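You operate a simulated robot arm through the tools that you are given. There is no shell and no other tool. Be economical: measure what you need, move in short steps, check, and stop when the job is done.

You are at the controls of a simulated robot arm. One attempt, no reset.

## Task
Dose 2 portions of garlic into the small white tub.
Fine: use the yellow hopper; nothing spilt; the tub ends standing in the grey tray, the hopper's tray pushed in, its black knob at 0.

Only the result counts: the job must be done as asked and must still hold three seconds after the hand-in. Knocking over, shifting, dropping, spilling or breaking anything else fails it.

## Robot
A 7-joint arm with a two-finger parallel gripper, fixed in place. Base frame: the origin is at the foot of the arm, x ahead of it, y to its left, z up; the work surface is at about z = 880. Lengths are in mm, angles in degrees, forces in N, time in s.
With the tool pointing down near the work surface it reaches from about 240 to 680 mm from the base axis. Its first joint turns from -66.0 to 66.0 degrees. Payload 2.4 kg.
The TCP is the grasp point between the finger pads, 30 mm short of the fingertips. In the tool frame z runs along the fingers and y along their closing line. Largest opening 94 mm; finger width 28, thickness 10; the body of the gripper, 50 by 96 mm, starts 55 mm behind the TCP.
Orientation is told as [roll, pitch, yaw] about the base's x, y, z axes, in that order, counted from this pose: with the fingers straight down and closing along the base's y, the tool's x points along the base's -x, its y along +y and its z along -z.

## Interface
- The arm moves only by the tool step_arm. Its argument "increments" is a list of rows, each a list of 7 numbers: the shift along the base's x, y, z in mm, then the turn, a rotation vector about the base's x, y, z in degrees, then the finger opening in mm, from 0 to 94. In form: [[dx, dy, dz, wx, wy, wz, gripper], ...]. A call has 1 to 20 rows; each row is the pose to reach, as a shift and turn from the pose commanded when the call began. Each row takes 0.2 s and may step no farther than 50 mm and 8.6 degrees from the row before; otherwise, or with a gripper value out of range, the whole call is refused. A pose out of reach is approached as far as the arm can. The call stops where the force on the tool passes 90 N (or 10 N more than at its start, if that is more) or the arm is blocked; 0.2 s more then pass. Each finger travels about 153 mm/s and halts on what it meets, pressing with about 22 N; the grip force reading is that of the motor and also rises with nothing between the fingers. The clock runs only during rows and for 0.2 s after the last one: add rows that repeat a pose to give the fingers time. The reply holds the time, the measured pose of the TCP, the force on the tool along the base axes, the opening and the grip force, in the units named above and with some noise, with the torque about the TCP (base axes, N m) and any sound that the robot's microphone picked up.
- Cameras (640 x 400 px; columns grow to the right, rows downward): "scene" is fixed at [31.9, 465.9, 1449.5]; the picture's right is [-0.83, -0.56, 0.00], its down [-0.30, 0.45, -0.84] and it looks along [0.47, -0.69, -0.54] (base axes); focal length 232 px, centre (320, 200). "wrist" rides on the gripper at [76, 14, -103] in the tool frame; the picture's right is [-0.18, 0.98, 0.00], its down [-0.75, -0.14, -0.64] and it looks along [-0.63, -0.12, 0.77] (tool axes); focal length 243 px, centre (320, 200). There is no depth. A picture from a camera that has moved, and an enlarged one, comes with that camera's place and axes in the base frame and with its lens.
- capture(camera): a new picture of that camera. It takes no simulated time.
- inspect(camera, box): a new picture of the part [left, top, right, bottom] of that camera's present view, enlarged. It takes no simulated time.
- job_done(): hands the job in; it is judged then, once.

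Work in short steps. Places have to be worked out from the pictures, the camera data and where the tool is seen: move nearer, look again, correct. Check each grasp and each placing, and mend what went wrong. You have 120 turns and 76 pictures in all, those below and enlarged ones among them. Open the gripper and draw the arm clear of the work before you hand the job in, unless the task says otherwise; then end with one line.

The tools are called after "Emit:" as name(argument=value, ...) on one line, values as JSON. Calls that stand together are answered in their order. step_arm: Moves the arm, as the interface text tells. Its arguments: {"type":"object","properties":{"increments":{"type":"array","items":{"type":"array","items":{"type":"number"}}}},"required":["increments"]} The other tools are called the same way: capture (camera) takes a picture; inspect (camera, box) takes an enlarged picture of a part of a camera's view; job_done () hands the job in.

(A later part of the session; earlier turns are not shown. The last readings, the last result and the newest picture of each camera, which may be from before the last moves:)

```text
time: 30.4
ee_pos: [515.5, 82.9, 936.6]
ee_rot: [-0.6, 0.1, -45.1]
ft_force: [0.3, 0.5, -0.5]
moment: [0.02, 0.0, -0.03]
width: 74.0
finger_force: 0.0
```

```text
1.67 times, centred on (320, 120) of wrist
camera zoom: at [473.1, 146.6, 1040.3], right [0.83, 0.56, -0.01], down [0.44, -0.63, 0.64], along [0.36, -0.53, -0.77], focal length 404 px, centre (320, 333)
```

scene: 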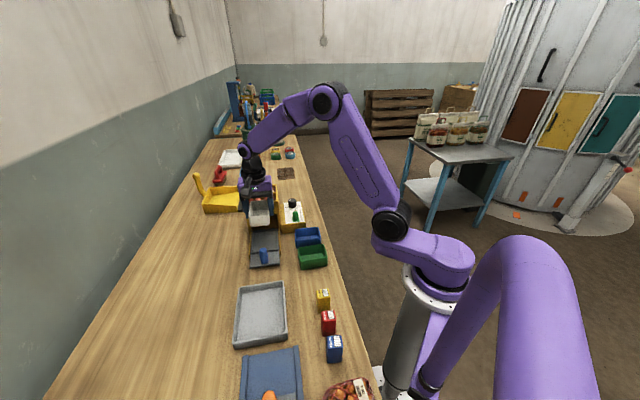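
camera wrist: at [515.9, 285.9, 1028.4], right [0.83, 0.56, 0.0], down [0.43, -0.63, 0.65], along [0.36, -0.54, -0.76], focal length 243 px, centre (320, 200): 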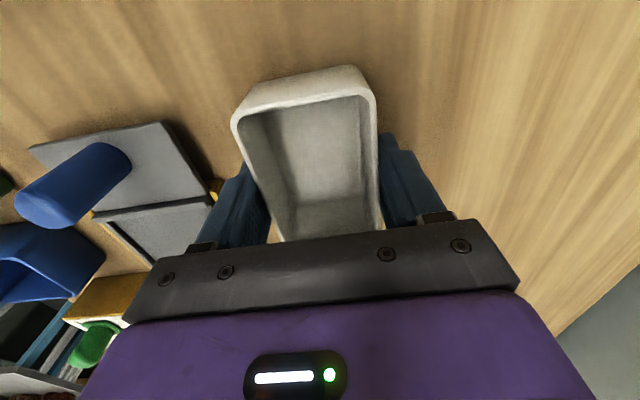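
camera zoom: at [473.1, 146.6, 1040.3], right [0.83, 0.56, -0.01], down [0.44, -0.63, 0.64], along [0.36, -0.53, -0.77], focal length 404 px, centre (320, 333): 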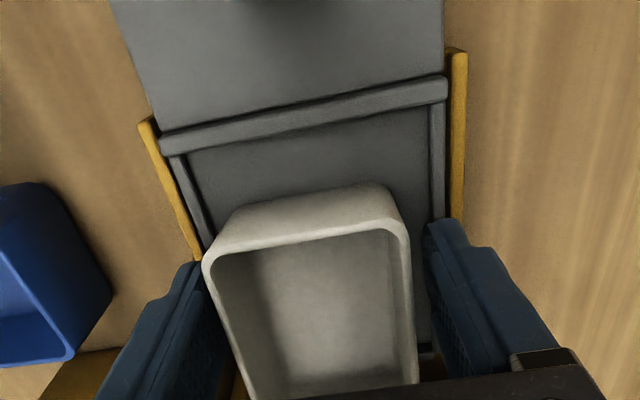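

Released. I rise straight clear and look at how the tub sits.

Emit:
step_arm(increments=[[0, 0, 15, 0, 0, 0, 76], [0, 0, 45, 0, 0, 0, 80], [0, 0, 90, 0, 0, 0, 94], [-30, 30, 130, 0, 0, 0, 94]])

Emit:
inspect(camera="wrist", box=[210, 60, 430, 240])

Emit:
inspect(camera="scene", box=[235, 195, 305, 272])

```text
refused: row 4 steps farther than a row can; nothing moved
```

```text
2.22 times, centred on (320, 150) of wrist
camera zoom: at [473.1, 146.6, 1040.3], right [0.83, 0.56, -0.01], down [0.44, -0.63, 0.64], along [0.36, -0.53, -0.77], focal length 539 px, centre (320, 311)
```

zoom: 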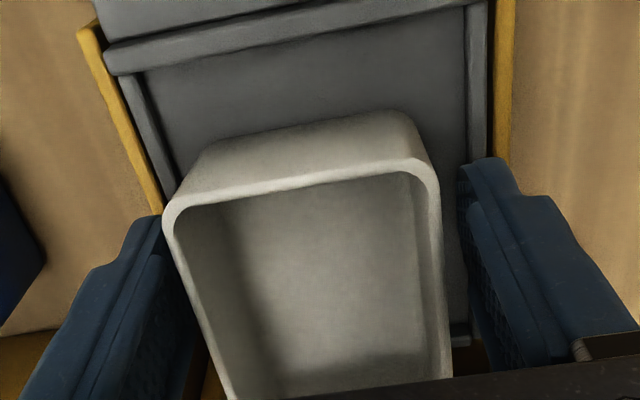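

```text
5.19 times, centred on (270, 234) of scene
camera zoom: at [31.9, 465.9, 1449.5], right [-0.83, -0.56, 0.0], down [-0.3, 0.45, -0.84], along [0.47, -0.69, -0.54], focal length 1203 px, centre (580, 26)
```

zoom: 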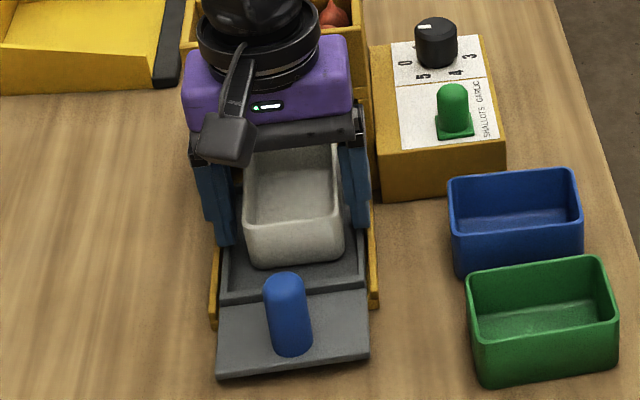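

I repeat the rise with legal step sizes, slowly at first because the tub is close to one finger.

Emit:
step_arm(increments=[[0, 0, 8, 0, 0, 0, 78], [0, 0, 25, 0, 0, 0, 80], [0, 0, 60, 0, 0, 0, 94], [-10, 10, 100, 0, 0, 0, 94], [-30, 30, 130, 0, 0, 0, 94], [-60, 60, 150, 0, 0, 0, 94]])

Emit:
inspect(camera="wrist", box=[210, 60, 430, 240])

Emit:
inspect(camera="scene", box=[235, 170, 305, 272])

```text
time: 31.8
ee_pos: [454.4, 139.1, 1087.8]
ee_rot: [-0.5, 0.1, -45.1]
ft_force: [0.4, -0.4, 0.7]
moment: [-0.01, -0.04, -0.01]
width: 93.9
finger_force: 0.2
```

```text
2.22 times, centred on (320, 150) of wrist
camera zoom: at [412.0, 203.8, 1192.9], right [0.83, 0.56, -0.01], down [0.44, -0.63, 0.64], along [0.35, -0.53, -0.77], focal length 539 px, centre (320, 311)
```

zoom: 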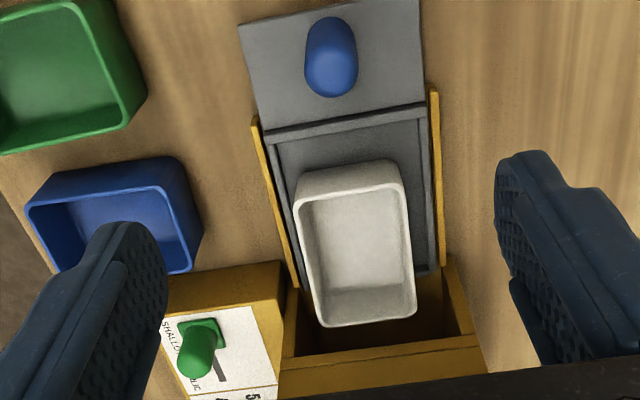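

```text
3.92 times, centred on (270, 221) of scene
camera zoom: at [31.9, 465.9, 1449.5], right [-0.83, -0.56, 0.0], down [-0.3, 0.45, -0.84], along [0.47, -0.69, -0.54], focal length 908 px, centre (516, 118)
```

zoom: 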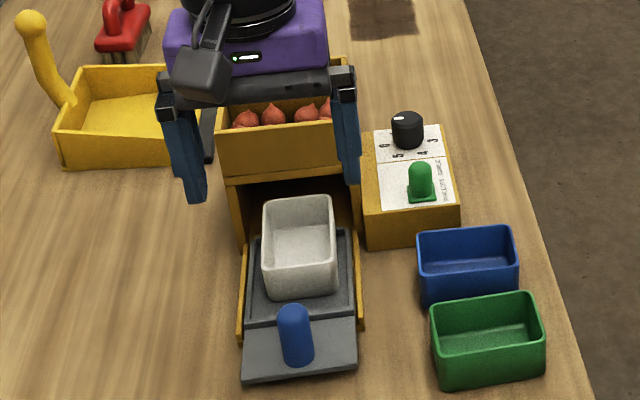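

The tub stands in the recess but seems near its rear wall (rim u≈288–377, recess ≈265–372). I enlarge to see if it sits flat.

Emit:
inspect(camera="scene", box=[250, 215, 285, 255])

Emit:
inspect(camera="wrist", box=[290, 110, 380, 215])

```text
10.00 times, centred on (268, 235) of scene
camera zoom: at [31.9, 465.9, 1449.5], right [-0.83, -0.56, 0.0], down [-0.3, 0.45, -0.84], along [0.47, -0.69, -0.54], focal length 2316 px, centre (845, -150)
```

zoom: 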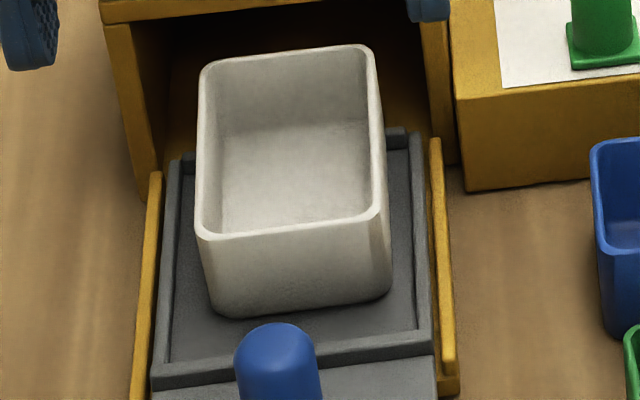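

```text
3.81 times, centred on (335, 162) of wrist
camera zoom: at [412.0, 203.8, 1192.9], right [0.83, 0.56, -0.01], down [0.44, -0.63, 0.64], along [0.35, -0.53, -0.77], focal length 924 px, centre (263, 343)
```

zoom: 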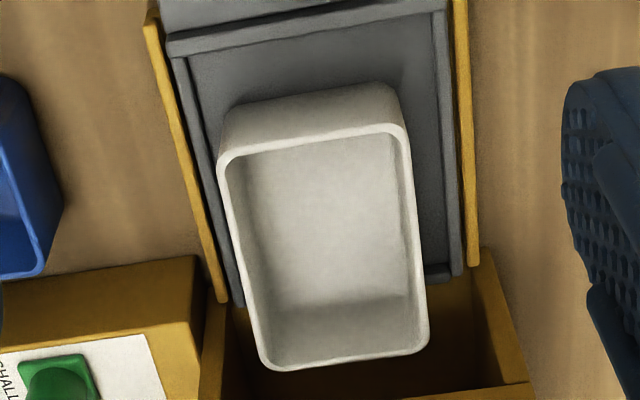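

The tub sits flat but rearward. I will nudge it ~10 mm forward with closed fingers pressing its front wall from inside. First I close and hover over it.

Emit:
step_arm(increments=[[0, 0, 0, 0, 0, 0, 40], [32, -31, 0, 0.2, 0, 0, 0], [64, -63, 0, 0.4, 0, 0, 0], [64, -63, -45, 0.4, 0, 0, 0], [64, -63, -90, 0.4, 0, 0, 0], [64, -63, -90, 0.4, 0, 0, 0]])

Emit:
inspect(camera="wrist", box=[210, 30, 430, 240])

```text
time: 33.2
ee_pos: [519.9, 77.3, 995.7]
ee_rot: [-0.2, 0.4, -45.0]
ft_force: [0.1, -0.4, 0.1]
moment: [0.0, 0.01, -0.02]
width: 0.0
finger_force: 22.1
```

```text
1.90 times, centred on (320, 135) of wrist
camera zoom: at [478.0, 140.8, 1100.2], right [0.83, 0.56, -0.01], down [0.44, -0.63, 0.64], along [0.36, -0.53, -0.77], focal length 462 px, centre (320, 324)
```

zoom: 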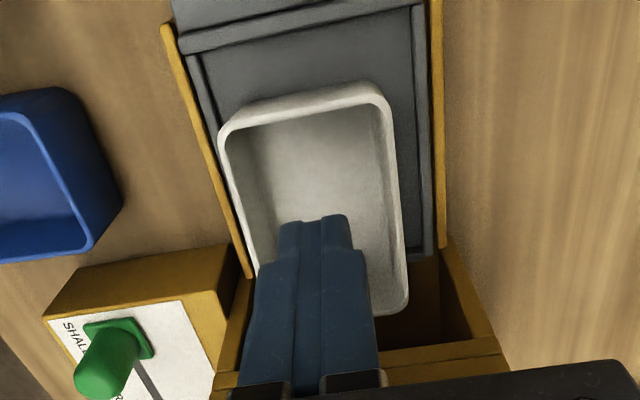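

The fingers are over the tub's interior. I go down to z≈942 inside the tub and push 14 mm towards its front.

Emit:
step_arm(increments=[[-1, 1, -25, 0, 0, 0, 0], [-1, 1, -53, 0, 0, 0, 0], [-3, 3, -53, 0, 0, 0, 0], [-5, 5, -53, 0, 0, 0, 0], [-8, 8, -53, 0, 0, 0, 0], [-11, 11, -53, 0, 0, 0, 0]])

Emit:
inspect(camera="wrist", box=[210, 0, 430, 240])

```text
time: 34.6
ee_pos: [510.0, 91.1, 943.2]
ee_rot: [-0.1, 0.4, -45.1]
ft_force: [0.2, 0.2, 0.8]
moment: [0.01, 0.03, -0.02]
width: 0.0
finger_force: 22.0
```

```text
1.67 times, centred on (320, 120) of wrist
camera zoom: at [466.3, 153.9, 1047.6], right [0.83, 0.56, -0.01], down [0.44, -0.63, 0.64], along [0.36, -0.53, -0.77], focal length 404 px, centre (320, 333)
```

zoom: 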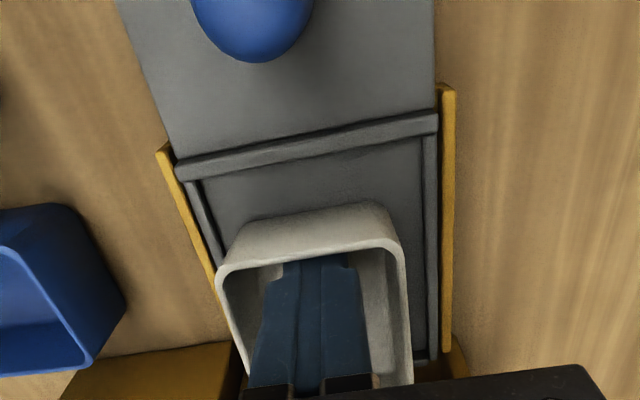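

The tub has only moved about 4 mm, so I push 9 mm more.

Emit:
step_arm(increments=[[-2, 2, 0, 0, 0, 0, 0], [-4, 4, 0, 0, 0, 0, 0], [-6, 6, 0, 0, 0, 0, 0], [-6, 6, 0, 0, 0, 0, 0]])

Emit:
inspect(camera="wrist", box=[210, 0, 430, 240])

```text
time: 35.6
ee_pos: [502.5, 97.8, 942.2]
ee_rot: [-0.2, 0.4, -45.1]
ft_force: [-0.4, -0.4, -1.0]
moment: [-0.01, -0.02, -0.01]
width: 0.0
finger_force: 21.8
```

```text
1.67 times, centred on (320, 120) of wrist
camera zoom: at [460.1, 160.1, 1047.0], right [0.83, 0.56, -0.01], down [0.44, -0.63, 0.64], along [0.36, -0.53, -0.77], focal length 404 px, centre (320, 333)
```

zoom: 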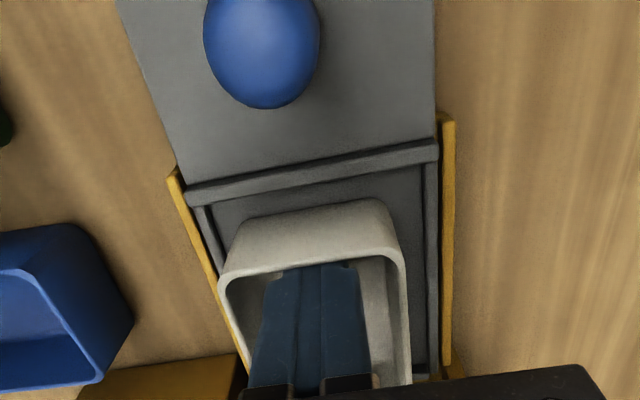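

The tub now stands well inside the recess. I rise and go over the blue tray knob (≈(456,145)), tilting the tool 30° so the gripper body leans away from the bin.

Emit:
step_arm(increments=[[0, 0, 30, 0, 0, 0, 0], [0, 0, 70, 0, 0, 0, 0], [-10, 10, 100, 0, 0, 0, 20], [-22, 22, 100, -5.3, -5.3, 0, 60], [-35, 35, 100, -10.6, -10.6, 0, 60], [-47, 47, 100, -16, -16, 0, 60], [-47, 47, 100, -21.2, -21.2, 0, 60], [-47, 47, 80, -21.2, -21.2, 0, 60]])

Emit:
capture(camera="wrist")

Emit:
inspect(camera="scene", box=[225, 180, 315, 275])

```text
time: 37.4
ee_pos: [455.2, 145.1, 1023.8]
ee_rot: [-0.1, -29.7, -45.1]
ft_force: [0.1, -0.8, 0.2]
moment: [0.01, -0.01, 0.0]
width: 60.3
finger_force: 0.0
```

```text
24 pictures are left
camera wrist: at [384.3, 237.4, 1075.8], right [0.81, 0.58, 0.09], down [0.14, -0.34, 0.93], along [0.57, -0.74, -0.35], focal length 243 px, centre (320, 200)
```

wrist: 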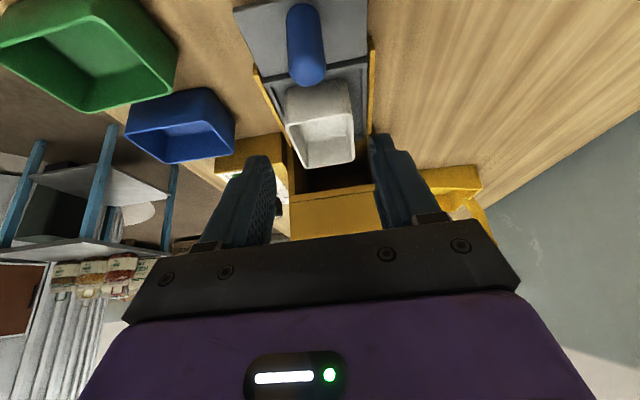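

```text
4.21 times, centred on (270, 228) of scene
camera zoom: at [31.8, 465.9, 1449.5], right [-0.83, -0.56, 0.0], down [-0.3, 0.45, -0.84], along [0.47, -0.69, -0.54], focal length 975 px, centre (530, 84)
```

zoom: 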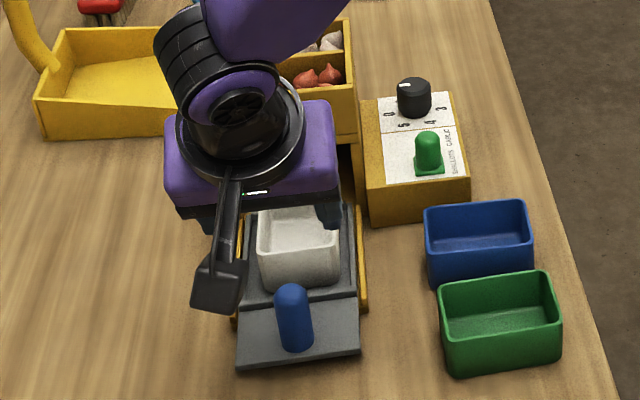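

The tool is lined up with the blue knob. I go down to z≈932 straddling it and close.

Emit:
step_arm(increments=[[0, 0, -30, 0, 0, 0, 60], [0, 0, -60, 0, 0, 0, 60], [0, 0, -80, 0, 0, 0, 60], [0, 0, -91, 0, 0, 0, 60], [0, 0, -91, 0, 0, 0, 10], [0, 0, -91, 0, 0, 0, 10], [0, 0, -91, 0, 0, 0, 10]])

```text
time: 39.0
ee_pos: [455.3, 143.7, 932.2]
ee_rot: [-0.1, -29.6, -45.2]
ft_force: [-0.3, -1.0, -4.5]
moment: [0.17, -0.25, -0.04]
width: 24.6
finger_force: 45.2
```

The knob is gripped (24.6 mm). I push the tray in along (0.707,-0.707), gently.

Emit:
step_arm(increments=[[5, -5, 0, 0, 0, 0, 10], [12, -12, 0, 0, 0, 0, 10], [19, -19, 0, 0, 0, 0, 10], [26, -26, 0, 0, 0, 0, 10], [33, -33, 0, 0, 0, 0, 10], [40, -40, 0, 0, 0, 0, 10], [47, -47, 0, 0, 0, 0, 10]])

Emit:
inspect(camera="scene", box=[225, 180, 315, 275])

```text
time: 40.6
ee_pos: [504.4, 98.3, 931.6]
ee_rot: [-0.2, -29.5, -45.2]
ft_force: [7.2, 8.3, -22.8]
moment: [0.18, 0.27, -0.01]
width: 24.8
finger_force: 44.7
```

```text
4.21 times, centred on (270, 228) of scene
camera zoom: at [32.5, 466.2, 1449.3], right [-0.83, -0.56, 0.0], down [-0.31, 0.45, -0.84], along [0.47, -0.7, -0.54], focal length 975 px, centre (530, 84)
```

zoom: 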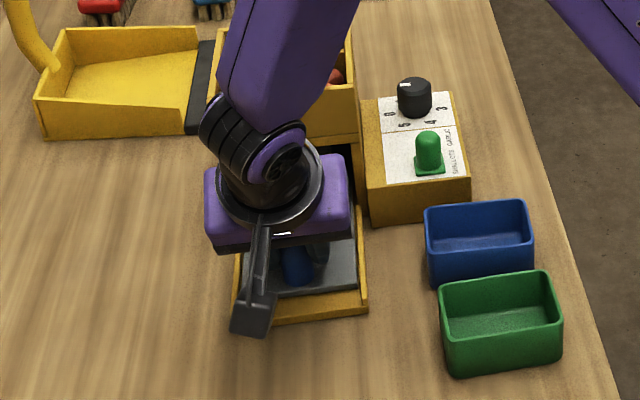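

The tray slides smoothly with small side forces. I continue inward with a slight correction in z and sideways.

Emit:
step_arm(increments=[[5, -4, -1, 0, 0, 0, 10], [11, -10, -1, 0, 0, 0, 10], [16, -15, -1, 0, 0, 0, 10], [21, -20, -1, 0, 0, 0, 10], [26, -25, -1, 0, 0, 0, 10], [31, -30, -1, 0, 0, 0, 10]])

```text
time: 42.0
ee_pos: [533.7, 67.5, 932.7]
ee_rot: [0.0, -29.8, -45.1]
ft_force: [-10.4, 11.6, 36.2]
moment: [-0.11, -0.22, -0.2]
width: 24.7
finger_force: 44.7
```

Resistance rises along the slide after 109 mm of travel. I push a few mm more to confirm the end stop.

Emit:
step_arm(increments=[[2, -2, 1, 0, 0, 0, 10], [4, -4, 1, 0, 0, 0, 10], [4, -4, 1, 0, 0, 0, 10]])

Emit:
inspect(camera="scene", box=[225, 180, 315, 275])

```text
time: 42.8
ee_pos: [534.4, 66.8, 931.8]
ee_rot: [-0.2, -29.5, -44.7]
ft_force: [-41.0, 26.2, 37.1]
moment: [0.78, 0.54, -0.04]
width: 25.0
finger_force: 44.5
```

```text
4.21 times, centred on (270, 228) of scene
camera zoom: at [30.1, 466.6, 1449.3], right [-0.83, -0.56, 0.0], down [-0.3, 0.45, -0.84], along [0.47, -0.7, -0.54], focal length 975 px, centre (530, 84)
```

zoom: 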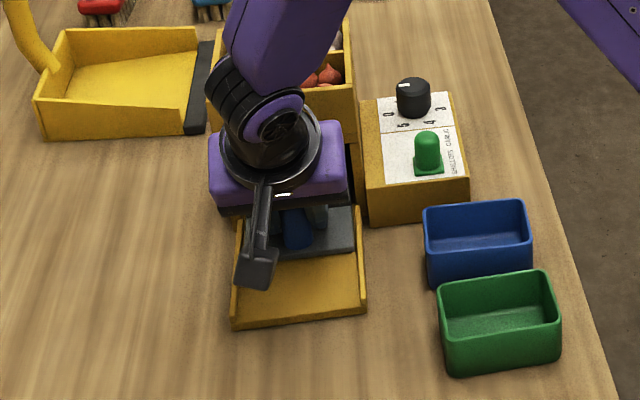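

The end stop is reached: the tray is fully in, travel ≈110 mm. I unload, open, back out, straighten the tool and move towards the green slider.

Emit:
step_arm(increments=[[-4, 4, -1, 0, 0, 0, 10], [-4, 4, -1, 0, 0, 0, 50], [-4, 4, -1, 0, 0, 0, 60], [-12, 12, 20, 0, 0, 0, 60], [-25, 25, 50, 0, 0, 0, 60], [-35, 35, 85, 5.3, 5.3, 0, 60], [-35, 35, 120, 10.6, 10.6, 0, 60], [-35, 35, 150, 16, 16, 0, 60], [-40, 5, 150, 21.2, 21.2, 0, 60], [-50, -40, 150, 21.2, 21.2, 0, 50], [-60, -80, 150, 21.2, 21.2, 0, 50]])

Emit:
capture(camera="wrist")

```text
time: 45.2
ee_pos: [476.3, -17.3, 1082.3]
ee_rot: [-0.3, 0.5, -45.1]
ft_force: [0.7, -0.2, 0.3]
moment: [-0.02, 0.01, -0.02]
width: 50.4
finger_force: 0.1
```

```text
20 pictures are left
camera wrist: at [434.2, 46.3, 1186.7], right [0.83, 0.56, -0.01], down [0.44, -0.64, 0.64], along [0.36, -0.53, -0.77], focal length 243 px, centre (320, 200)
```

wrist: 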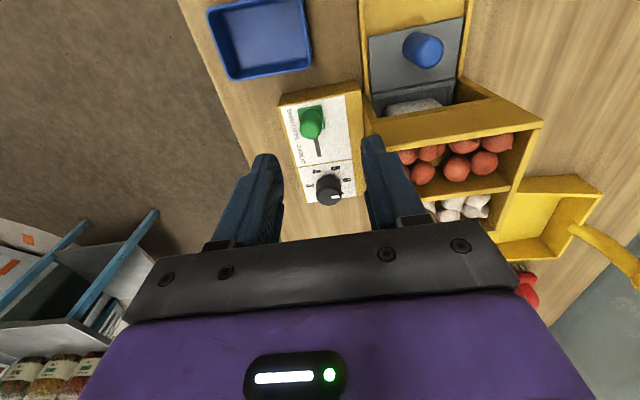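

From above: slider at ≈(481,-41.5), knob at ≈(549,-104). I position over the slider and lower to z≈968.

Emit:
step_arm(increments=[[4.7, -24, 0, 0.3, -0.4, 0, 50], [4.7, -24, -40, 0.3, -0.4, 0, 50], [4.7, -24, -80, 0.3, -0.4, 0, 50], [4.7, -24, -100, 0.3, -0.4, 0, 50], [4.7, -24, -113, 0.3, -0.4, 0, 50]])

Emit:
inspect(camera="wrist", box=[210, 60, 430, 240])

```text
time: 46.4
ee_pos: [482.1, -40.0, 969.5]
ee_rot: [0.2, 0.2, -45.1]
ft_force: [-0.7, 0.0, -0.6]
moment: [-0.01, -0.01, -0.01]
width: 50.0
finger_force: 0.0
```

```text
2.22 times, centred on (320, 150) of wrist
camera zoom: at [439.3, 22.1, 1074.4], right [0.83, 0.56, 0.0], down [0.43, -0.64, 0.64], along [0.36, -0.53, -0.77], focal length 539 px, centre (320, 311)
```

zoom: 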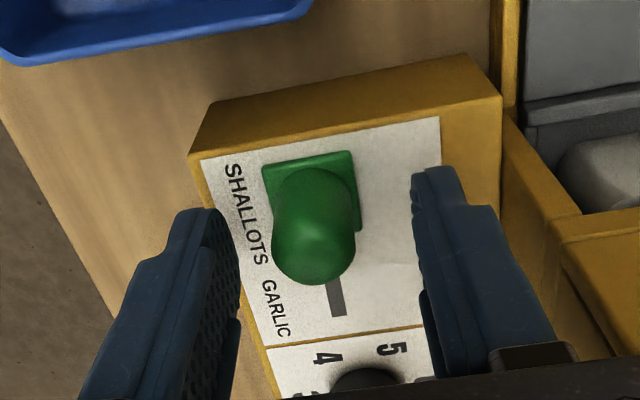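

The handle is between the fingers. I close and slide 30 mm towards GARLIC.

Emit:
step_arm(increments=[[0, 0, 0, 0, 0, 0, 10], [0, 0, 0, 0, 0, 0, 10], [0, 0, 0, 0, 0, 0, 10], [5, -5, 0, 0, 0, 0, 10], [10, -10, 0, 0, 0, 0, 10], [15, -15, 0, 0, 0, 0, 10], [21, -21, 0, 0, 0, 0, 10]])

```text
time: 48.0
ee_pos: [502.2, -63.1, 969.8]
ee_rot: [0.3, 0.2, -45.1]
ft_force: [-13.6, -12.9, 21.0]
moment: [0.14, 1.05, -0.02]
width: 20.6
finger_force: 45.1
```

It slides freely along, with a small sideways load that I correct. I continue until the end resists.

Emit:
step_arm(increments=[[2, -4, 0.5, 0, 0, 0, 10], [5, -7, 0.5, 0, 0, 0, 10], [8, -10, 0.5, 0, 0, 0, 10], [8, -10, 0.5, 0, 0, 0, 10]])

```text
time: 49.0
ee_pos: [510.0, -70.3, 968.9]
ee_rot: [0.3, 0.3, -45.0]
ft_force: [-12.5, -1.8, 12.2]
moment: [-0.77, -0.18, 0.07]
width: 20.8
finger_force: 44.3
```

Travel is ~41 mm and an opposing force is beginning. I push 4 mm more to find the stop.

Emit:
step_arm(increments=[[1.5, -1.5, 0, 0, 0, 0, 10], [3, -3, 0, 0, 0, 0, 10], [3, -3, 0, 0, 0, 0, 10]])

```text
time: 49.8
ee_pos: [511.1, -71.0, 969.6]
ee_rot: [0.0, 0.8, -45.0]
ft_force: [-26.3, 19.5, 18.5]
moment: [0.42, 0.53, -0.04]
width: 20.6
finger_force: 44.9
```

At the stop, so the slider is at GARLIC. I unload, release, rise and check while turning the tool towards yaw +15° above the black knob.

Emit:
step_arm(increments=[[-2, 2, 0, 0, 0, 0, 10], [-2, 2, 0, 0, 0, 0, 50], [-2, 2, 0, 0, 0, 0, 50], [-2, 2, 25, 0, 0, 0, 50], [-2, 2, 65, 0, 0, 0, 56], [-2, 2, 75, 0, 0, 8.5, 56], [5, -5, 75, 0, 0, 17, 56], [12, -10, 75, 0, 0, 25.5, 56], [20, -18, 75, 0, 0, 34, 56], [28, -25, 75, 0, 0, 42.5, 56], [36, -31, 75, 0, 0, 51, 56], [38, -33, 75, 0, 0, 60, 56]])

Emit:
capture(camera="wrist")

```text
refused: row 12 steps farther than a row can; nothing moved
```

```text
18 pictures are left
camera wrist: at [468.7, -9.1, 1074.5], right [0.82, 0.57, 0.0], down [0.44, -0.64, 0.63], along [0.35, -0.52, -0.78], focal length 243 px, centre (320, 200)
```

wrist: 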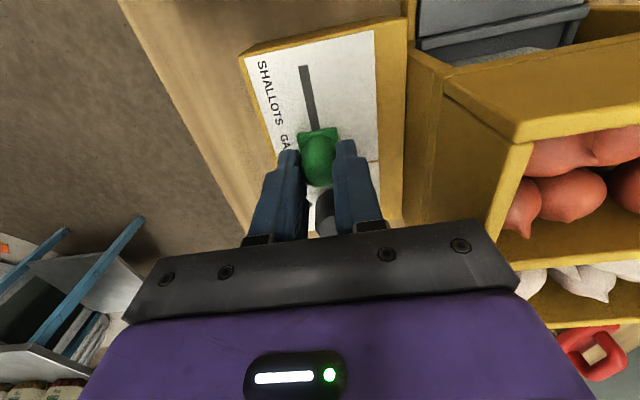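

The slider is seen at GARLIC at the slot's end. I repeat the release and move with legal turn steps.

Emit:
step_arm(increments=[[-2, 2, 0, 0, 0, 0, 10], [-2, 2, 0, 0, 0, 0, 50], [-2, 2, 0, 0, 0, 0, 50], [-2, 2, 25, 0, 0, 0, 50], [-2, 2, 65, 0, 0, 0, 56], [-2, 2, 75, 0, 0, 8.5, 56], [5, -5, 75, 0, 0, 17, 56], [12, -10, 75, 0, 0, 25.5, 56], [20, -18, 75, 0, 0, 34, 56], [28, -25, 75, 0, 0, 42.5, 56], [36, -31, 75, 0, 0, 51, 56], [38, -33, 75, 0, 0, 59, 56]])

Emit:
capture(camera="wrist")

```text
time: 52.4
ee_pos: [553.0, -108.1, 1045.4]
ee_rot: [0.3, 0.2, 14.0]
ft_force: [0.8, -0.5, -0.5]
moment: [-0.06, -0.01, 0.02]
width: 56.1
finger_force: 0.0
```

```text
17 pictures are left
camera wrist: at [476.3, -113.0, 1149.3], right [-0.06, 1.0, 0.0], down [0.77, 0.04, 0.64], along [0.64, 0.04, -0.77], focal length 243 px, centre (320, 200)
```

wrist: 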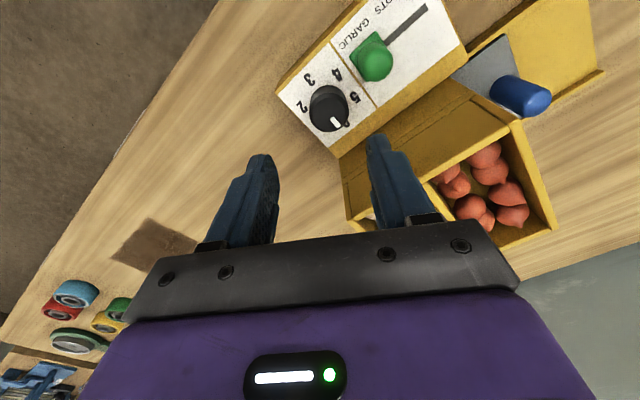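

The knob's axis is at about (549.5,-103), with the tool ~4 mm off. I correct, lower to z≈967, and close on it.

Emit:
step_arm(increments=[[-2.5, 4, 0, 0, 0, 0, 56], [-2.5, 4, -40, 0, 0, 0, 56], [-2.5, 4, -65, 0, 0, 0, 56], [-2.5, 4, -78, 0, 0, 0, 56], [-2.5, 4, -78, 0, 0, 0, 20], [-2.5, 4, -78, 0, 0, 0, 20], [-2.5, 4, -78, 0, 0, 0, 20]])

Emit:
inspect(camera="wrist", box=[210, 60, 430, 240])

```text
time: 54.0
ee_pos: [550.8, -99.2, 965.9]
ee_rot: [0.5, 0.5, 14.2]
ft_force: [-11.5, 27.4, 5.6]
moment: [0.08, 0.18, -0.1]
width: 31.4
finger_force: 45.3
```

```text
2.22 times, centred on (320, 150) of wrist
camera zoom: at [473.5, -105.7, 1070.5], right [-0.06, 1.0, 0.01], down [0.77, 0.04, 0.63], along [0.63, 0.04, -0.77], focal length 539 px, centre (320, 311)
```

zoom: 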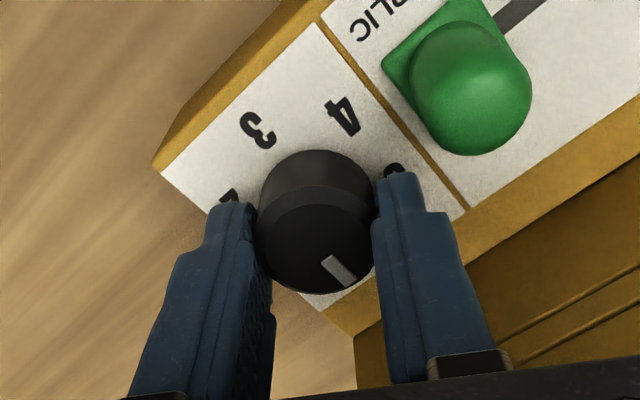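

The knob is gripped but with a 29 N side load, so I shift ~4 mm to centre it. Then I turn 60° clockwise for one click.

Emit:
step_arm(increments=[[-0.8, 3, 0, 0, 0, 0, 20], [-0.8, 3.5, 0, 0, 0, -7.5, 20], [-0.8, 3.5, 0, 0, 0, -15, 20], [-0.8, 3.5, 0, 0, 0, -22.5, 20], [-0.8, 3.5, 0, 0, 0, -30, 20], [-0.8, 3.5, 0, 0, 0, -37.5, 20], [-0.8, 3.5, 0, 0, 0, -45, 20], [-0.8, 3.5, 0, 0, 0, -52.5, 20], [-0.8, 3.5, 0, 0, 0, -60, 20], [-0.8, 3.5, 0, 0, 0, -60, 20]])

Emit:
inspect(camera="wrist", box=[210, 60, 430, 240])

```text
time: 56.2
ee_pos: [548.4, -102.6, 966.8]
ee_rot: [0.1, 0.4, -46.3]
ft_force: [-5.7, -10.1, -21.2]
moment: [0.03, 0.45, 0.06]
width: 30.9
finger_force: 45.1
```

```text
2.22 times, centred on (320, 150) of wrist
camera zoom: at [506.7, -39.3, 1070.4], right [0.84, 0.54, 0.0], down [0.42, -0.65, 0.64], along [0.35, -0.53, -0.77], focal length 539 px, centre (320, 311)
```

zoom: 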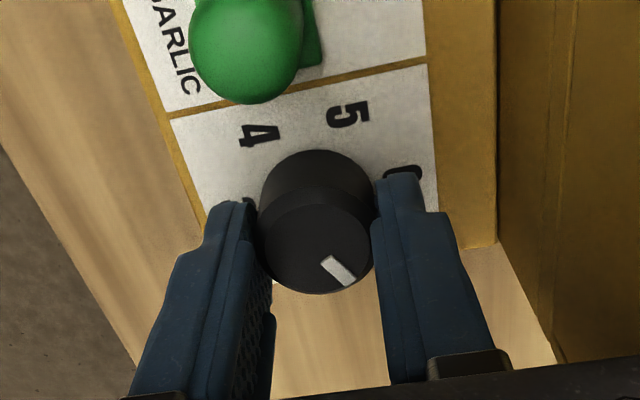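

The knob turned with the gripper, now at 1. I turn another 60° to position 2.

Emit:
step_arm(increments=[[0, 0, 0, 0, 0, -7.5, 20], [0, 0, 0, 0, 0, -15, 20], [0, 0, 0, 0, 0, -22.5, 20], [0, 0, 0, 0, 0, -30, 20], [0, 0, 0, 0, 0, -37.5, 20], [0, 0, 0, 0, 0, -45, 20], [0, 0, 0, 0, 0, -52.5, 20], [0, 0, 0, 0, 0, -60, 20], [0, 0, 0, 0, 0, -60, 20]])

Emit:
inspect(camera="wrist", box=[210, 60, 430, 240])

```text
time: 58.2
ee_pos: [544.8, -103.8, 966.0]
ee_rot: [-0.4, 0.2, -106.5]
ft_force: [-34.9, -15.9, 4.0]
moment: [0.23, -0.18, 0.13]
width: 31.3
finger_force: 45.0
```

```text
2.22 times, centred on (320, 150) of wrist
camera zoom: at [581.0, -35.9, 1070.1], right [0.89, -0.45, -0.01], down [-0.34, -0.69, 0.64], along [-0.3, -0.57, -0.77], focal length 539 px, centre (320, 311)
```

zoom: 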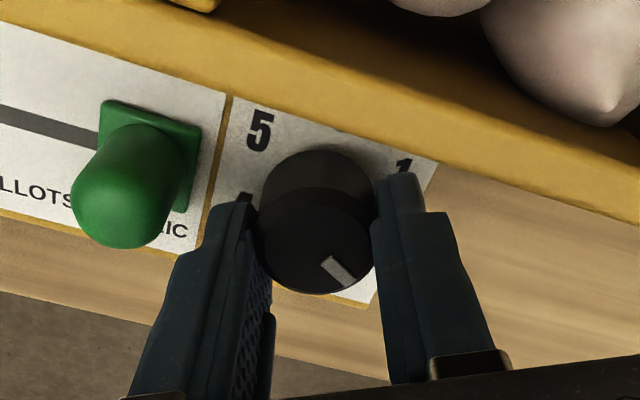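

The knob now points at 2. No sound was reported, so I release, rise, wait a moment and look for what was dosed.

Emit:
step_arm(increments=[[0, 0, 0, 0, 0, 0, 56], [0, 0, 0, 0, 0, 0, 56], [0, 0, 20, 0, 0, 0, 56], [0, 0, 60, 0, 0, 0, 56], [0, 0, 90, 0, 0, 0, 56], [0, 0, 90, 0, 0, 0, 56], [0, 0, 90, 0, 0, 0, 56], [0, 0, 90, 0, 0, 0, 56], [0, 0, 90, 0, 0, 0, 56]])

Emit:
inspect(camera="scene", box=[235, 175, 310, 275])

```text
time: 60.2
ee_pos: [549.3, -99.3, 1056.9]
ee_rot: [0.3, 0.2, -106.1]
ft_force: [-0.4, -0.3, 0.3]
moment: [0.0, 0.0, 0.01]
width: 55.9
finger_force: 0.0
```

```text
4.00 times, centred on (272, 225) of scene
camera zoom: at [31.9, 465.9, 1449.5], right [-0.83, -0.56, 0.0], down [-0.3, 0.45, -0.84], along [0.47, -0.69, -0.54], focal length 926 px, centre (510, 100)
```

zoom: 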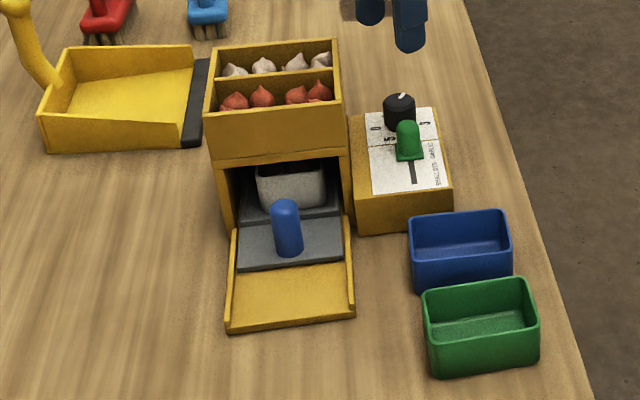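

The pointer stands at 2, and the tub is visible under the bin. I zoom in to see whether garlic is in it.

Emit:
inspect(camera="scene", box=[255, 205, 290, 235])

```text
13.33 times, centred on (272, 220) of scene
camera zoom: at [31.9, 465.9, 1449.5], right [-0.83, -0.56, 0.0], down [-0.3, 0.45, -0.84], along [0.47, -0.69, -0.54], focal length 3088 px, centre (953, -67)
```

zoom: 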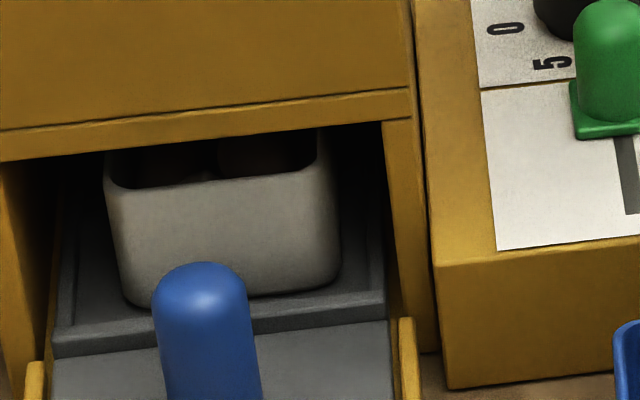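

There seem to be rounded shapes in the dark tub. I enlarge further.

Emit:
inspect(camera="scene", box=[259, 208, 274, 218])

```text
16.00 times, centred on (266, 213) of scene
camera zoom: at [31.9, 465.9, 1449.5], right [-0.83, -0.56, 0.0], down [-0.3, 0.45, -0.84], along [0.47, -0.69, -0.54], focal length 3706 px, centre (1176, -8)
```

zoom: 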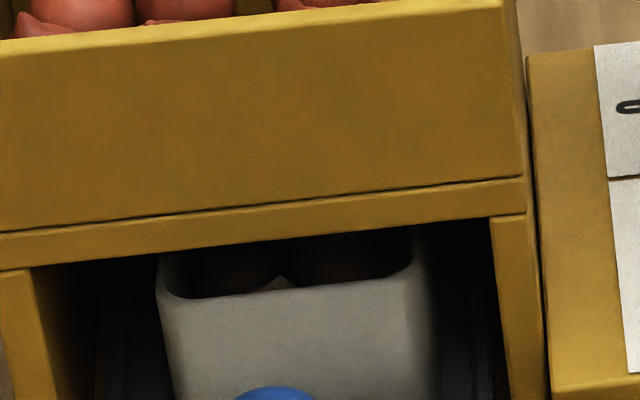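

The tub holds two lumps, but in the shade I can't judge their kind. I'll pull the tray out to check. First I move back around the hopper to yaw -45° in front of the tray.

Emit:
step_arm(increments=[[-8, 7, 15, 0, 0, 7.6, 56], [-17, 14, 33, 0, 0, 15.2, 56], [-26, 22, 33, 0, 0, 22.8, 56], [-34, 29, 33, 0, 0, 30.4, 56], [-43, 37, 33, 0, 0, 38, 56], [-52, 44, 33, 0, 0, 45.6, 56], [-60, 52, 33, 0, 0, 53.2, 56], [-69, 59, 33, 0, 0, 61, 56], [-69, 100, 33, 0, 0, 61, 60], [-60, 145, 33, 0, 0, 61, 60], [-55, 180, 33, 0, 0, 61, 60], [-50, 202, 33, 0, 0, 61, 60]])

```text
time: 62.8
ee_pos: [499.3, 101.5, 1089.7]
ee_rot: [0.3, 0.3, -45.1]
ft_force: [1.0, 0.7, 0.1]
moment: [0.01, 0.0, 0.02]
width: 60.1
finger_force: 0.0
```

In position in front of the tower. I tilt 30° and retrace the path down to the blue knob, then grip it.

Emit:
step_arm(increments=[[0, 0, 0, -5.3, -5.3, 0, 60], [0, 0, 0, -10.6, -10.6, 0, 60], [0, 0, 0, -16, -16, 0, 60], [0, 0, -15, -21.2, -21.2, 0, 60], [0, 0, -50, -21.2, -21.2, 0, 60], [5, -5, -85, -21.2, -21.2, 0, 60], [12, -12, -112, -21.2, -21.2, 0, 60], [22, -22, -138, -21.2, -21.2, 0, 60], [33, -32, -157, -21.2, -21.2, 0, 60], [33, -32, -157, -21.2, -21.2, 0, 10], [33, -32, -157, -21.2, -21.2, 0, 10], [33, -32, -157, -21.2, -21.2, 0, 10]])

```text
time: 65.4
ee_pos: [533.2, 67.2, 933.7]
ee_rot: [0.3, -29.6, -45.2]
ft_force: [0.2, -2.2, 1.9]
moment: [-0.28, -0.17, 0.06]
width: 24.4
finger_force: 44.7
```

Gripped (24.4 mm). I pull the tray out smoothly, about 108 mm.

Emit:
step_arm(increments=[[-3, 3, 0, 0, 0, 0, 10], [-8, 8, 0, 0, 0, 0, 10], [-13, 13, 0, 0, 0, 0, 10], [-18, 18, 0, 0, 0, 0, 10], [-24, 24, 0, 0, 0, 0, 10], [-30, 30, 0, 0, 0, 0, 10], [-36, 36, 0, 0, 0, 0, 10], [-42, 42, 0, 0, 0, 0, 10], [-48, 48, 0, 0, 0, 0, 10], [-54, 54, 0, 0, 0, 0, 10], [-60, 60, 0, 0, 0, 0, 10], [-66, 66, 0, 0, 0, 0, 10], [-71, 71, 0, 0, 0, 0, 10], [-75, 75, 0, 0, 0, 0, 10], [-77, 77, 0, 0, 0, 0, 10]])

Emit:
inspect(camera="wrist", box=[230, 40, 410, 230])

```text
time: 68.6
ee_pos: [455.8, 145.6, 933.8]
ee_rot: [0.3, -29.8, -45.1]
ft_force: [-1.7, -1.5, 34.2]
moment: [-0.23, 0.16, -0.12]
width: 24.3
finger_force: 45.1
```

```text
2.11 times, centred on (320, 135) of wrist
camera zoom: at [382.5, 237.9, 986.0], right [0.81, 0.58, 0.1], down [0.13, -0.34, 0.93], along [0.57, -0.74, -0.35], focal length 511 px, centre (320, 337)
```

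zoom: 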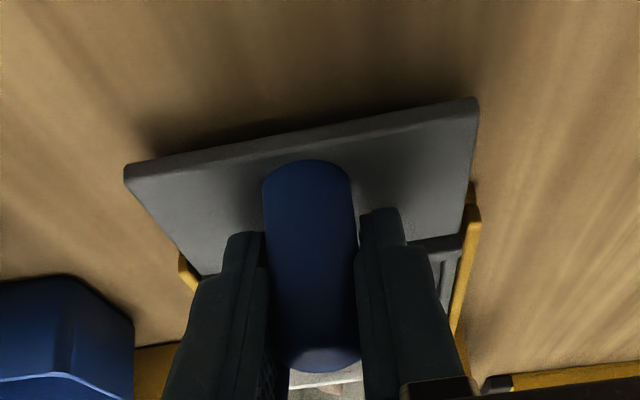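

The tray is out. I release, rise, straighten and look into the tub.

Emit:
step_arm(increments=[[0, 0, -1, 0, 0, 0, 50], [0, 0, -1, 0, 0, 0, 60], [0, 0, 30, 0, 0, 0, 60], [0, 0, 75, 0, 0, 0, 60], [0, 0, 115, 5.3, 5.3, 0, 60], [0, 0, 150, 10.6, 10.6, 0, 60], [0, 0, 155, 16, 16, 0, 60], [0, 0, 155, 21.2, 21.2, 0, 60], [0, 0, 155, 21.2, 21.2, 0, 60]])

Emit:
inspect(camera="wrist", box=[250, 60, 390, 220])

```text
time: 70.6
ee_pos: [454.8, 146.5, 1088.3]
ee_rot: [0.3, 0.5, -45.1]
ft_force: [0.5, -0.7, 0.3]
moment: [0.03, -0.01, 0.0]
width: 60.3
finger_force: 0.0
```

```text
2.50 times, centred on (320, 140) of wrist
camera zoom: at [411.0, 209.0, 1192.4], right [0.83, 0.56, 0.0], down [0.43, -0.64, 0.64], along [0.36, -0.52, -0.77], focal length 606 px, centre (320, 350)
```

zoom: 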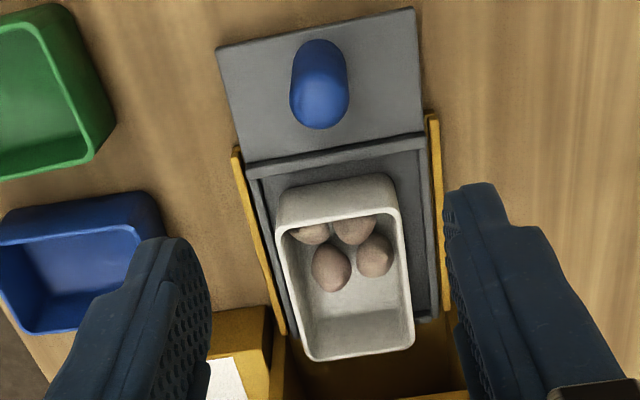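

The tub holds four bulbs of pale garlic, consistent with 2 portions of two. Now I fetch the tub (centre u≈322, v≈419): I hover over its front half and descend just to rail height.

Emit:
step_arm(increments=[[20, -22, 0, 0, 0, 0, 72], [40, -44, 0, 0, 0, 0, 72], [58, -66, 0, -0.3, -0.4, 0, 72], [58, -66, -45, -0.3, -0.4, 0, 72], [58, -66, -90, -0.3, -0.4, 0, 70], [58, -66, -125, -0.3, -0.4, 0, 70], [58, -66, -125, -0.3, -0.4, 0, 70]])

Emit:
inspect(camera="wrist", box=[230, 40, 410, 230])

```text
time: 72.2
ee_pos: [513.1, 79.8, 964.7]
ee_rot: [0.3, -0.2, -45.2]
ft_force: [-0.2, -0.2, 0.2]
moment: [0.01, -0.02, 0.0]
width: 70.0
finger_force: 0.2
```

```text
2.11 times, centred on (320, 135) of wrist
camera zoom: at [468.9, 142.4, 1068.2], right [0.83, 0.56, 0.01], down [0.43, -0.63, 0.64], along [0.37, -0.53, -0.77], focal length 511 px, centre (320, 337)
```

zoom: 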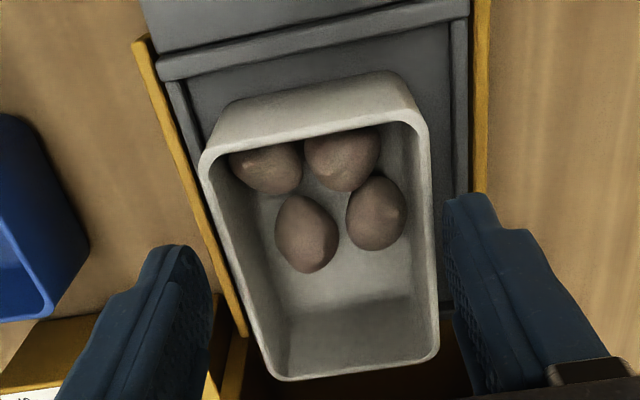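

The tool is ~2 mm too far to the -v side. I correct by (+1.5,+1.5) and lower to z≈933, then close.

Emit:
step_arm(increments=[[1.5, 1.5, 0, 0, 0, 0, 70], [1.5, 1.5, -15, 0, 0, 0, 70], [1.5, 1.5, -24, 0, 0, 0, 70], [1.5, 1.5, -28, 0, 0, 0, 68], [1.5, 1.5, -31, 0, 0, 0, 68]])

```text
time: 73.4
ee_pos: [515.0, 80.9, 932.4]
ee_rot: [0.3, -0.2, -45.1]
ft_force: [-0.6, 0.0, -0.9]
moment: [0.01, 0.0, 0.0]
width: 67.9
finger_force: 0.0
```

No contact yet, so I try a few mm lower for a deeper grip.

Emit:
step_arm(increments=[[0, 0, -1.5, 0, 0, 0, 68], [0, 0, -3, 0, 0, 0, 68], [0, 0, -4, 0, 0, 0, 68]])

```text
time: 74.2
ee_pos: [517.3, 81.6, 930.6]
ee_rot: [0.6, -0.6, -45.1]
ft_force: [-2.8, -2.1, 57.7]
moment: [-1.22, 2.14, 0.01]
width: 70.0
finger_force: 1.6
```

Contact was felt at z≈931. I back up 2.5 mm and close on the tub, then test with a 4 mm lift.

Emit:
step_arm(increments=[[0, 0, 2.5, 0, 0, 0, 68], [0, 0, 2.5, 0, 0, 0, 40], [0, 0, 2.5, 0, 0, 0, 40], [0, 0, 2.5, 0, 0, 0, 40], [0, 0, 2.5, 0, 0, 0, 40]])

```text
time: 75.4
ee_pos: [513.3, 79.6, 931.1]
ee_rot: [0.2, 0.0, -45.2]
ft_force: [-11.9, -13.8, 40.3]
moment: [-1.33, 1.14, 0.03]
width: 64.3
finger_force: 22.1
```

Closed at 64 mm with 22 N. I lift slowly.

Emit:
step_arm(increments=[[0, 0, 1, 0, 0, 0, 40], [0, 0, 2, 0, 0, 0, 40], [0, 0, 3, 0, 0, 0, 40], [0, 0, 4, 0, 0, 0, 40], [0, 0, 6, 0, 0, 0, 40], [0, 0, 6, 0, 0, 0, 40]])

```text
time: 76.8
ee_pos: [515.3, 81.8, 937.3]
ee_rot: [0.3, -0.3, -45.1]
ft_force: [0.6, 0.0, -0.9]
moment: [-0.01, 0.01, 0.01]
width: 64.1
finger_force: 22.0
```

Still 64 mm and 22 N after 6 mm of lift. I go up another 10 mm slowly and take a look.

Emit:
step_arm(increments=[[0, 0, 2, 0, 0, 0, 40], [0, 0, 4, 0, 0, 0, 40], [0, 0, 7, 0, 0, 0, 40], [0, 0, 10, 0, 0, 0, 40], [0, 0, 10, 0, 0, 0, 40]])

Emit:
inspect(camera="scene", box=[240, 200, 300, 265])

```text
time: 78.0
ee_pos: [513.9, 82.2, 946.5]
ee_rot: [0.3, -0.2, -45.1]
ft_force: [0.1, 0.7, -0.4]
moment: [0.0, 0.02, 0.03]
width: 63.8
finger_force: 21.7
```

```text
6.15 times, centred on (270, 232) of scene
camera zoom: at [31.9, 465.9, 1449.5], right [-0.83, -0.56, 0.0], down [-0.3, 0.45, -0.84], along [0.47, -0.69, -0.54], focal length 1425 px, centre (628, 0)
```

zoom: 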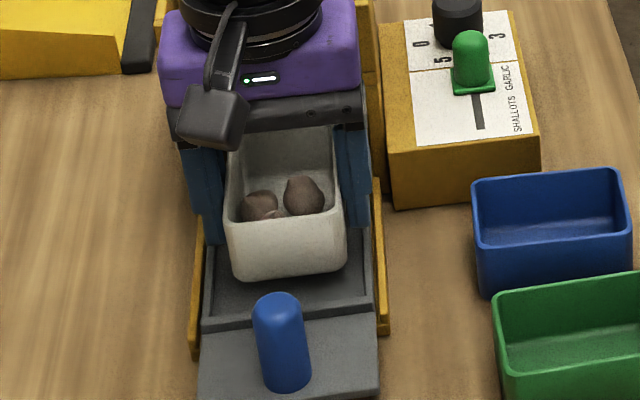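

The tub with garlic is held. I raise it slowly to z≈1000 and carry it level over the blue knob towards the grey tray (centre ≈(348,266)).

Emit:
step_arm(increments=[[0, 0, 4, 0, 0, 0, 40], [0, 0, 11, 0, 0, 0, 40], [0, 0, 20, 0, 0, 0, 40], [0, 0, 30, 0, 0, 0, 40], [0, 0, 40, 0, 0, 0, 40], [0, 0, 49, 0, 0, 0, 40], [0, 0, 54, 0, 0, 0, 40], [-3, 3, 55, 0, 0, 0, 40], [-9, 10, 55, 0, 0, 0, 40], [-18, 20, 55, 0, 0, 0, 40], [-28, 31, 55, 0, 0, 0, 40], [-38, 42, 55, 0, 0, 0, 40], [-49, 54, 55, 0, 0, 0, 40], [-60, 66, 55, 0, 0, 0, 40], [-70, 77, 55, 0, 0, 0, 40], [-77, 85, 55, 0, 0, 0, 40], [-82, 90, 55, 0, 0, 0, 40], [-84, 92, 55, 0, 0, 0, 40]])

```text
time: 81.8
ee_pos: [432.4, 174.1, 1000.5]
ee_rot: [0.4, -0.1, -45.1]
ft_force: [0.8, 0.4, -0.2]
moment: [-0.02, 0.03, 0.02]
width: 63.9
finger_force: 21.9
```

The grip is steady at 63.9 mm. I carry on to over the grey tray.

Emit:
step_arm(increments=[[-3, 3, 0, 0, 0, 0, 40], [-9, 10, 0, 0, 0, 0, 40], [-18, 20, 0, 0, 0, 0, 40], [-28, 31, 0, 0, 0, 0, 40], [-39, 42, 0, 0, 0, 0, 40], [-50, 54, 0, 0, 0, 0, 40], [-61, 66, 0, 0, 0, 0, 40], [-72, 78, 0, 0, 0, 0, 40], [-82, 88, 0, 0, 0, 0, 40], [-89, 96, 0, 0, 0, 0, 40], [-94, 101, 0, 0, 0, 0, 40], [-95.7, 103.2, 0, 0, 0, 0, 40], [-95.7, 103.2, 0, 0, 0, 0, 40]])

Emit:
inspect(camera="scene", box=[215, 245, 325, 360])

```text
time: 84.6
ee_pos: [335.0, 276.6, 1002.1]
ee_rot: [0.2, -0.2, -45.1]
ft_force: [0.6, 0.9, -0.7]
moment: [0.02, 0.01, -0.01]
width: 64.0
finger_force: 21.5
```

```text
3.48 times, centred on (270, 302) of scene
camera zoom: at [31.9, 465.9, 1449.5], right [-0.83, -0.56, 0.0], down [-0.3, 0.45, -0.84], along [0.47, -0.69, -0.54], focal length 806 px, centre (494, -156)
```

zoom: 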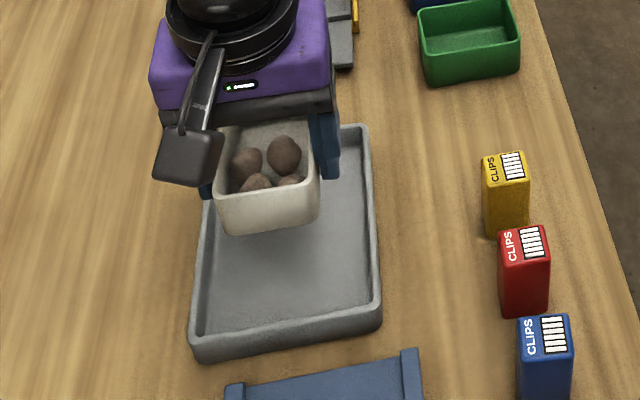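

The tub is over the tray and its projection falls near the centre. I lower it to just above the expected floor.

Emit:
step_arm(increments=[[0, 0, -5, 0, 0, 0, 40], [0, 0, -14, 0, 0, 0, 40], [0, 0, -25, 0, 0, 0, 40], [0, 0, -36, 0, 0, 0, 40], [0, 0, -47, 0, 0, 0, 40], [0, 0, -57, 0, 0, 0, 40], [0, 0, -64, 0, 0, 0, 40], [0, 0, -68, 0, 0, 0, 40], [0, 0, -70, 0, 0, 0, 40]])

Emit:
inspect(camera="wrist", box=[200, 20, 440, 240])

```text
time: 86.6
ee_pos: [335.6, 277.4, 931.7]
ee_rot: [0.3, -0.2, -45.1]
ft_force: [1.2, 0.4, -0.8]
moment: [0.04, 0.01, -0.02]
width: 64.0
finger_force: 21.8
```

```text
1.82 times, centred on (320, 130) of wrist
camera zoom: at [291.1, 340.2, 1035.5], right [0.83, 0.56, 0.01], down [0.43, -0.63, 0.64], along [0.37, -0.53, -0.77], focal length 441 px, centre (320, 327)
```

zoom: 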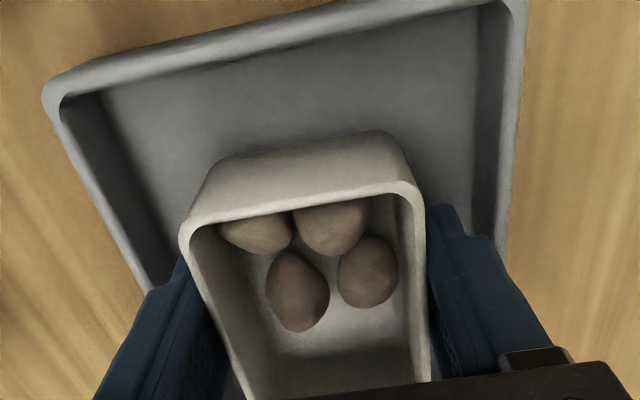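

Well inside the tray walls. I lower the last few mm until it touches down.

Emit:
step_arm(increments=[[0, 0, -1.5, 0, 0, 0, 40], [0, 0, -3, 0, 0, 0, 40], [0, 0, -4.5, 0, 0, 0, 40], [0, 0, -6, 0, 0, 0, 40]])

```text
time: 87.6
ee_pos: [335.7, 276.4, 924.4]
ee_rot: [0.3, -0.3, -45.2]
ft_force: [0.3, -0.2, 0.1]
moment: [0.01, 0.0, -0.01]
width: 64.0
finger_force: 21.8
```

Emit:
step_arm(increments=[[0, 0, -1.5, 0, 0, 0, 40], [0, 0, -3, 0, 0, 0, 40], [0, 0, -4.5, 0, 0, 0, 40]])

```text
time: 88.4
ee_pos: [334.7, 276.8, 920.3]
ee_rot: [0.3, -0.2, -45.0]
ft_force: [0.1, 0.2, 4.8]
moment: [-0.08, 0.18, 0.02]
width: 64.0
finger_force: 22.1
```

A small upward force shows the tub is touching the tray floor. I lower 1 mm more and open gently to 74 mm.

Emit:
step_arm(increments=[[0, 0, -1, 0, 0, 0, 40], [0, 0, -1, 0, 0, 0, 66], [0, 0, -1, 0, 0, 0, 70], [0, 0, -1, 0, 0, 0, 74], [0, 0, -1, 0, 0, 0, 74]])

```text
time: 89.6
ee_pos: [335.0, 276.8, 919.2]
ee_rot: [0.4, -0.3, -45.1]
ft_force: [0.8, 0.0, -0.5]
moment: [0.03, 0.0, 0.0]
width: 73.8
finger_force: 0.1
```

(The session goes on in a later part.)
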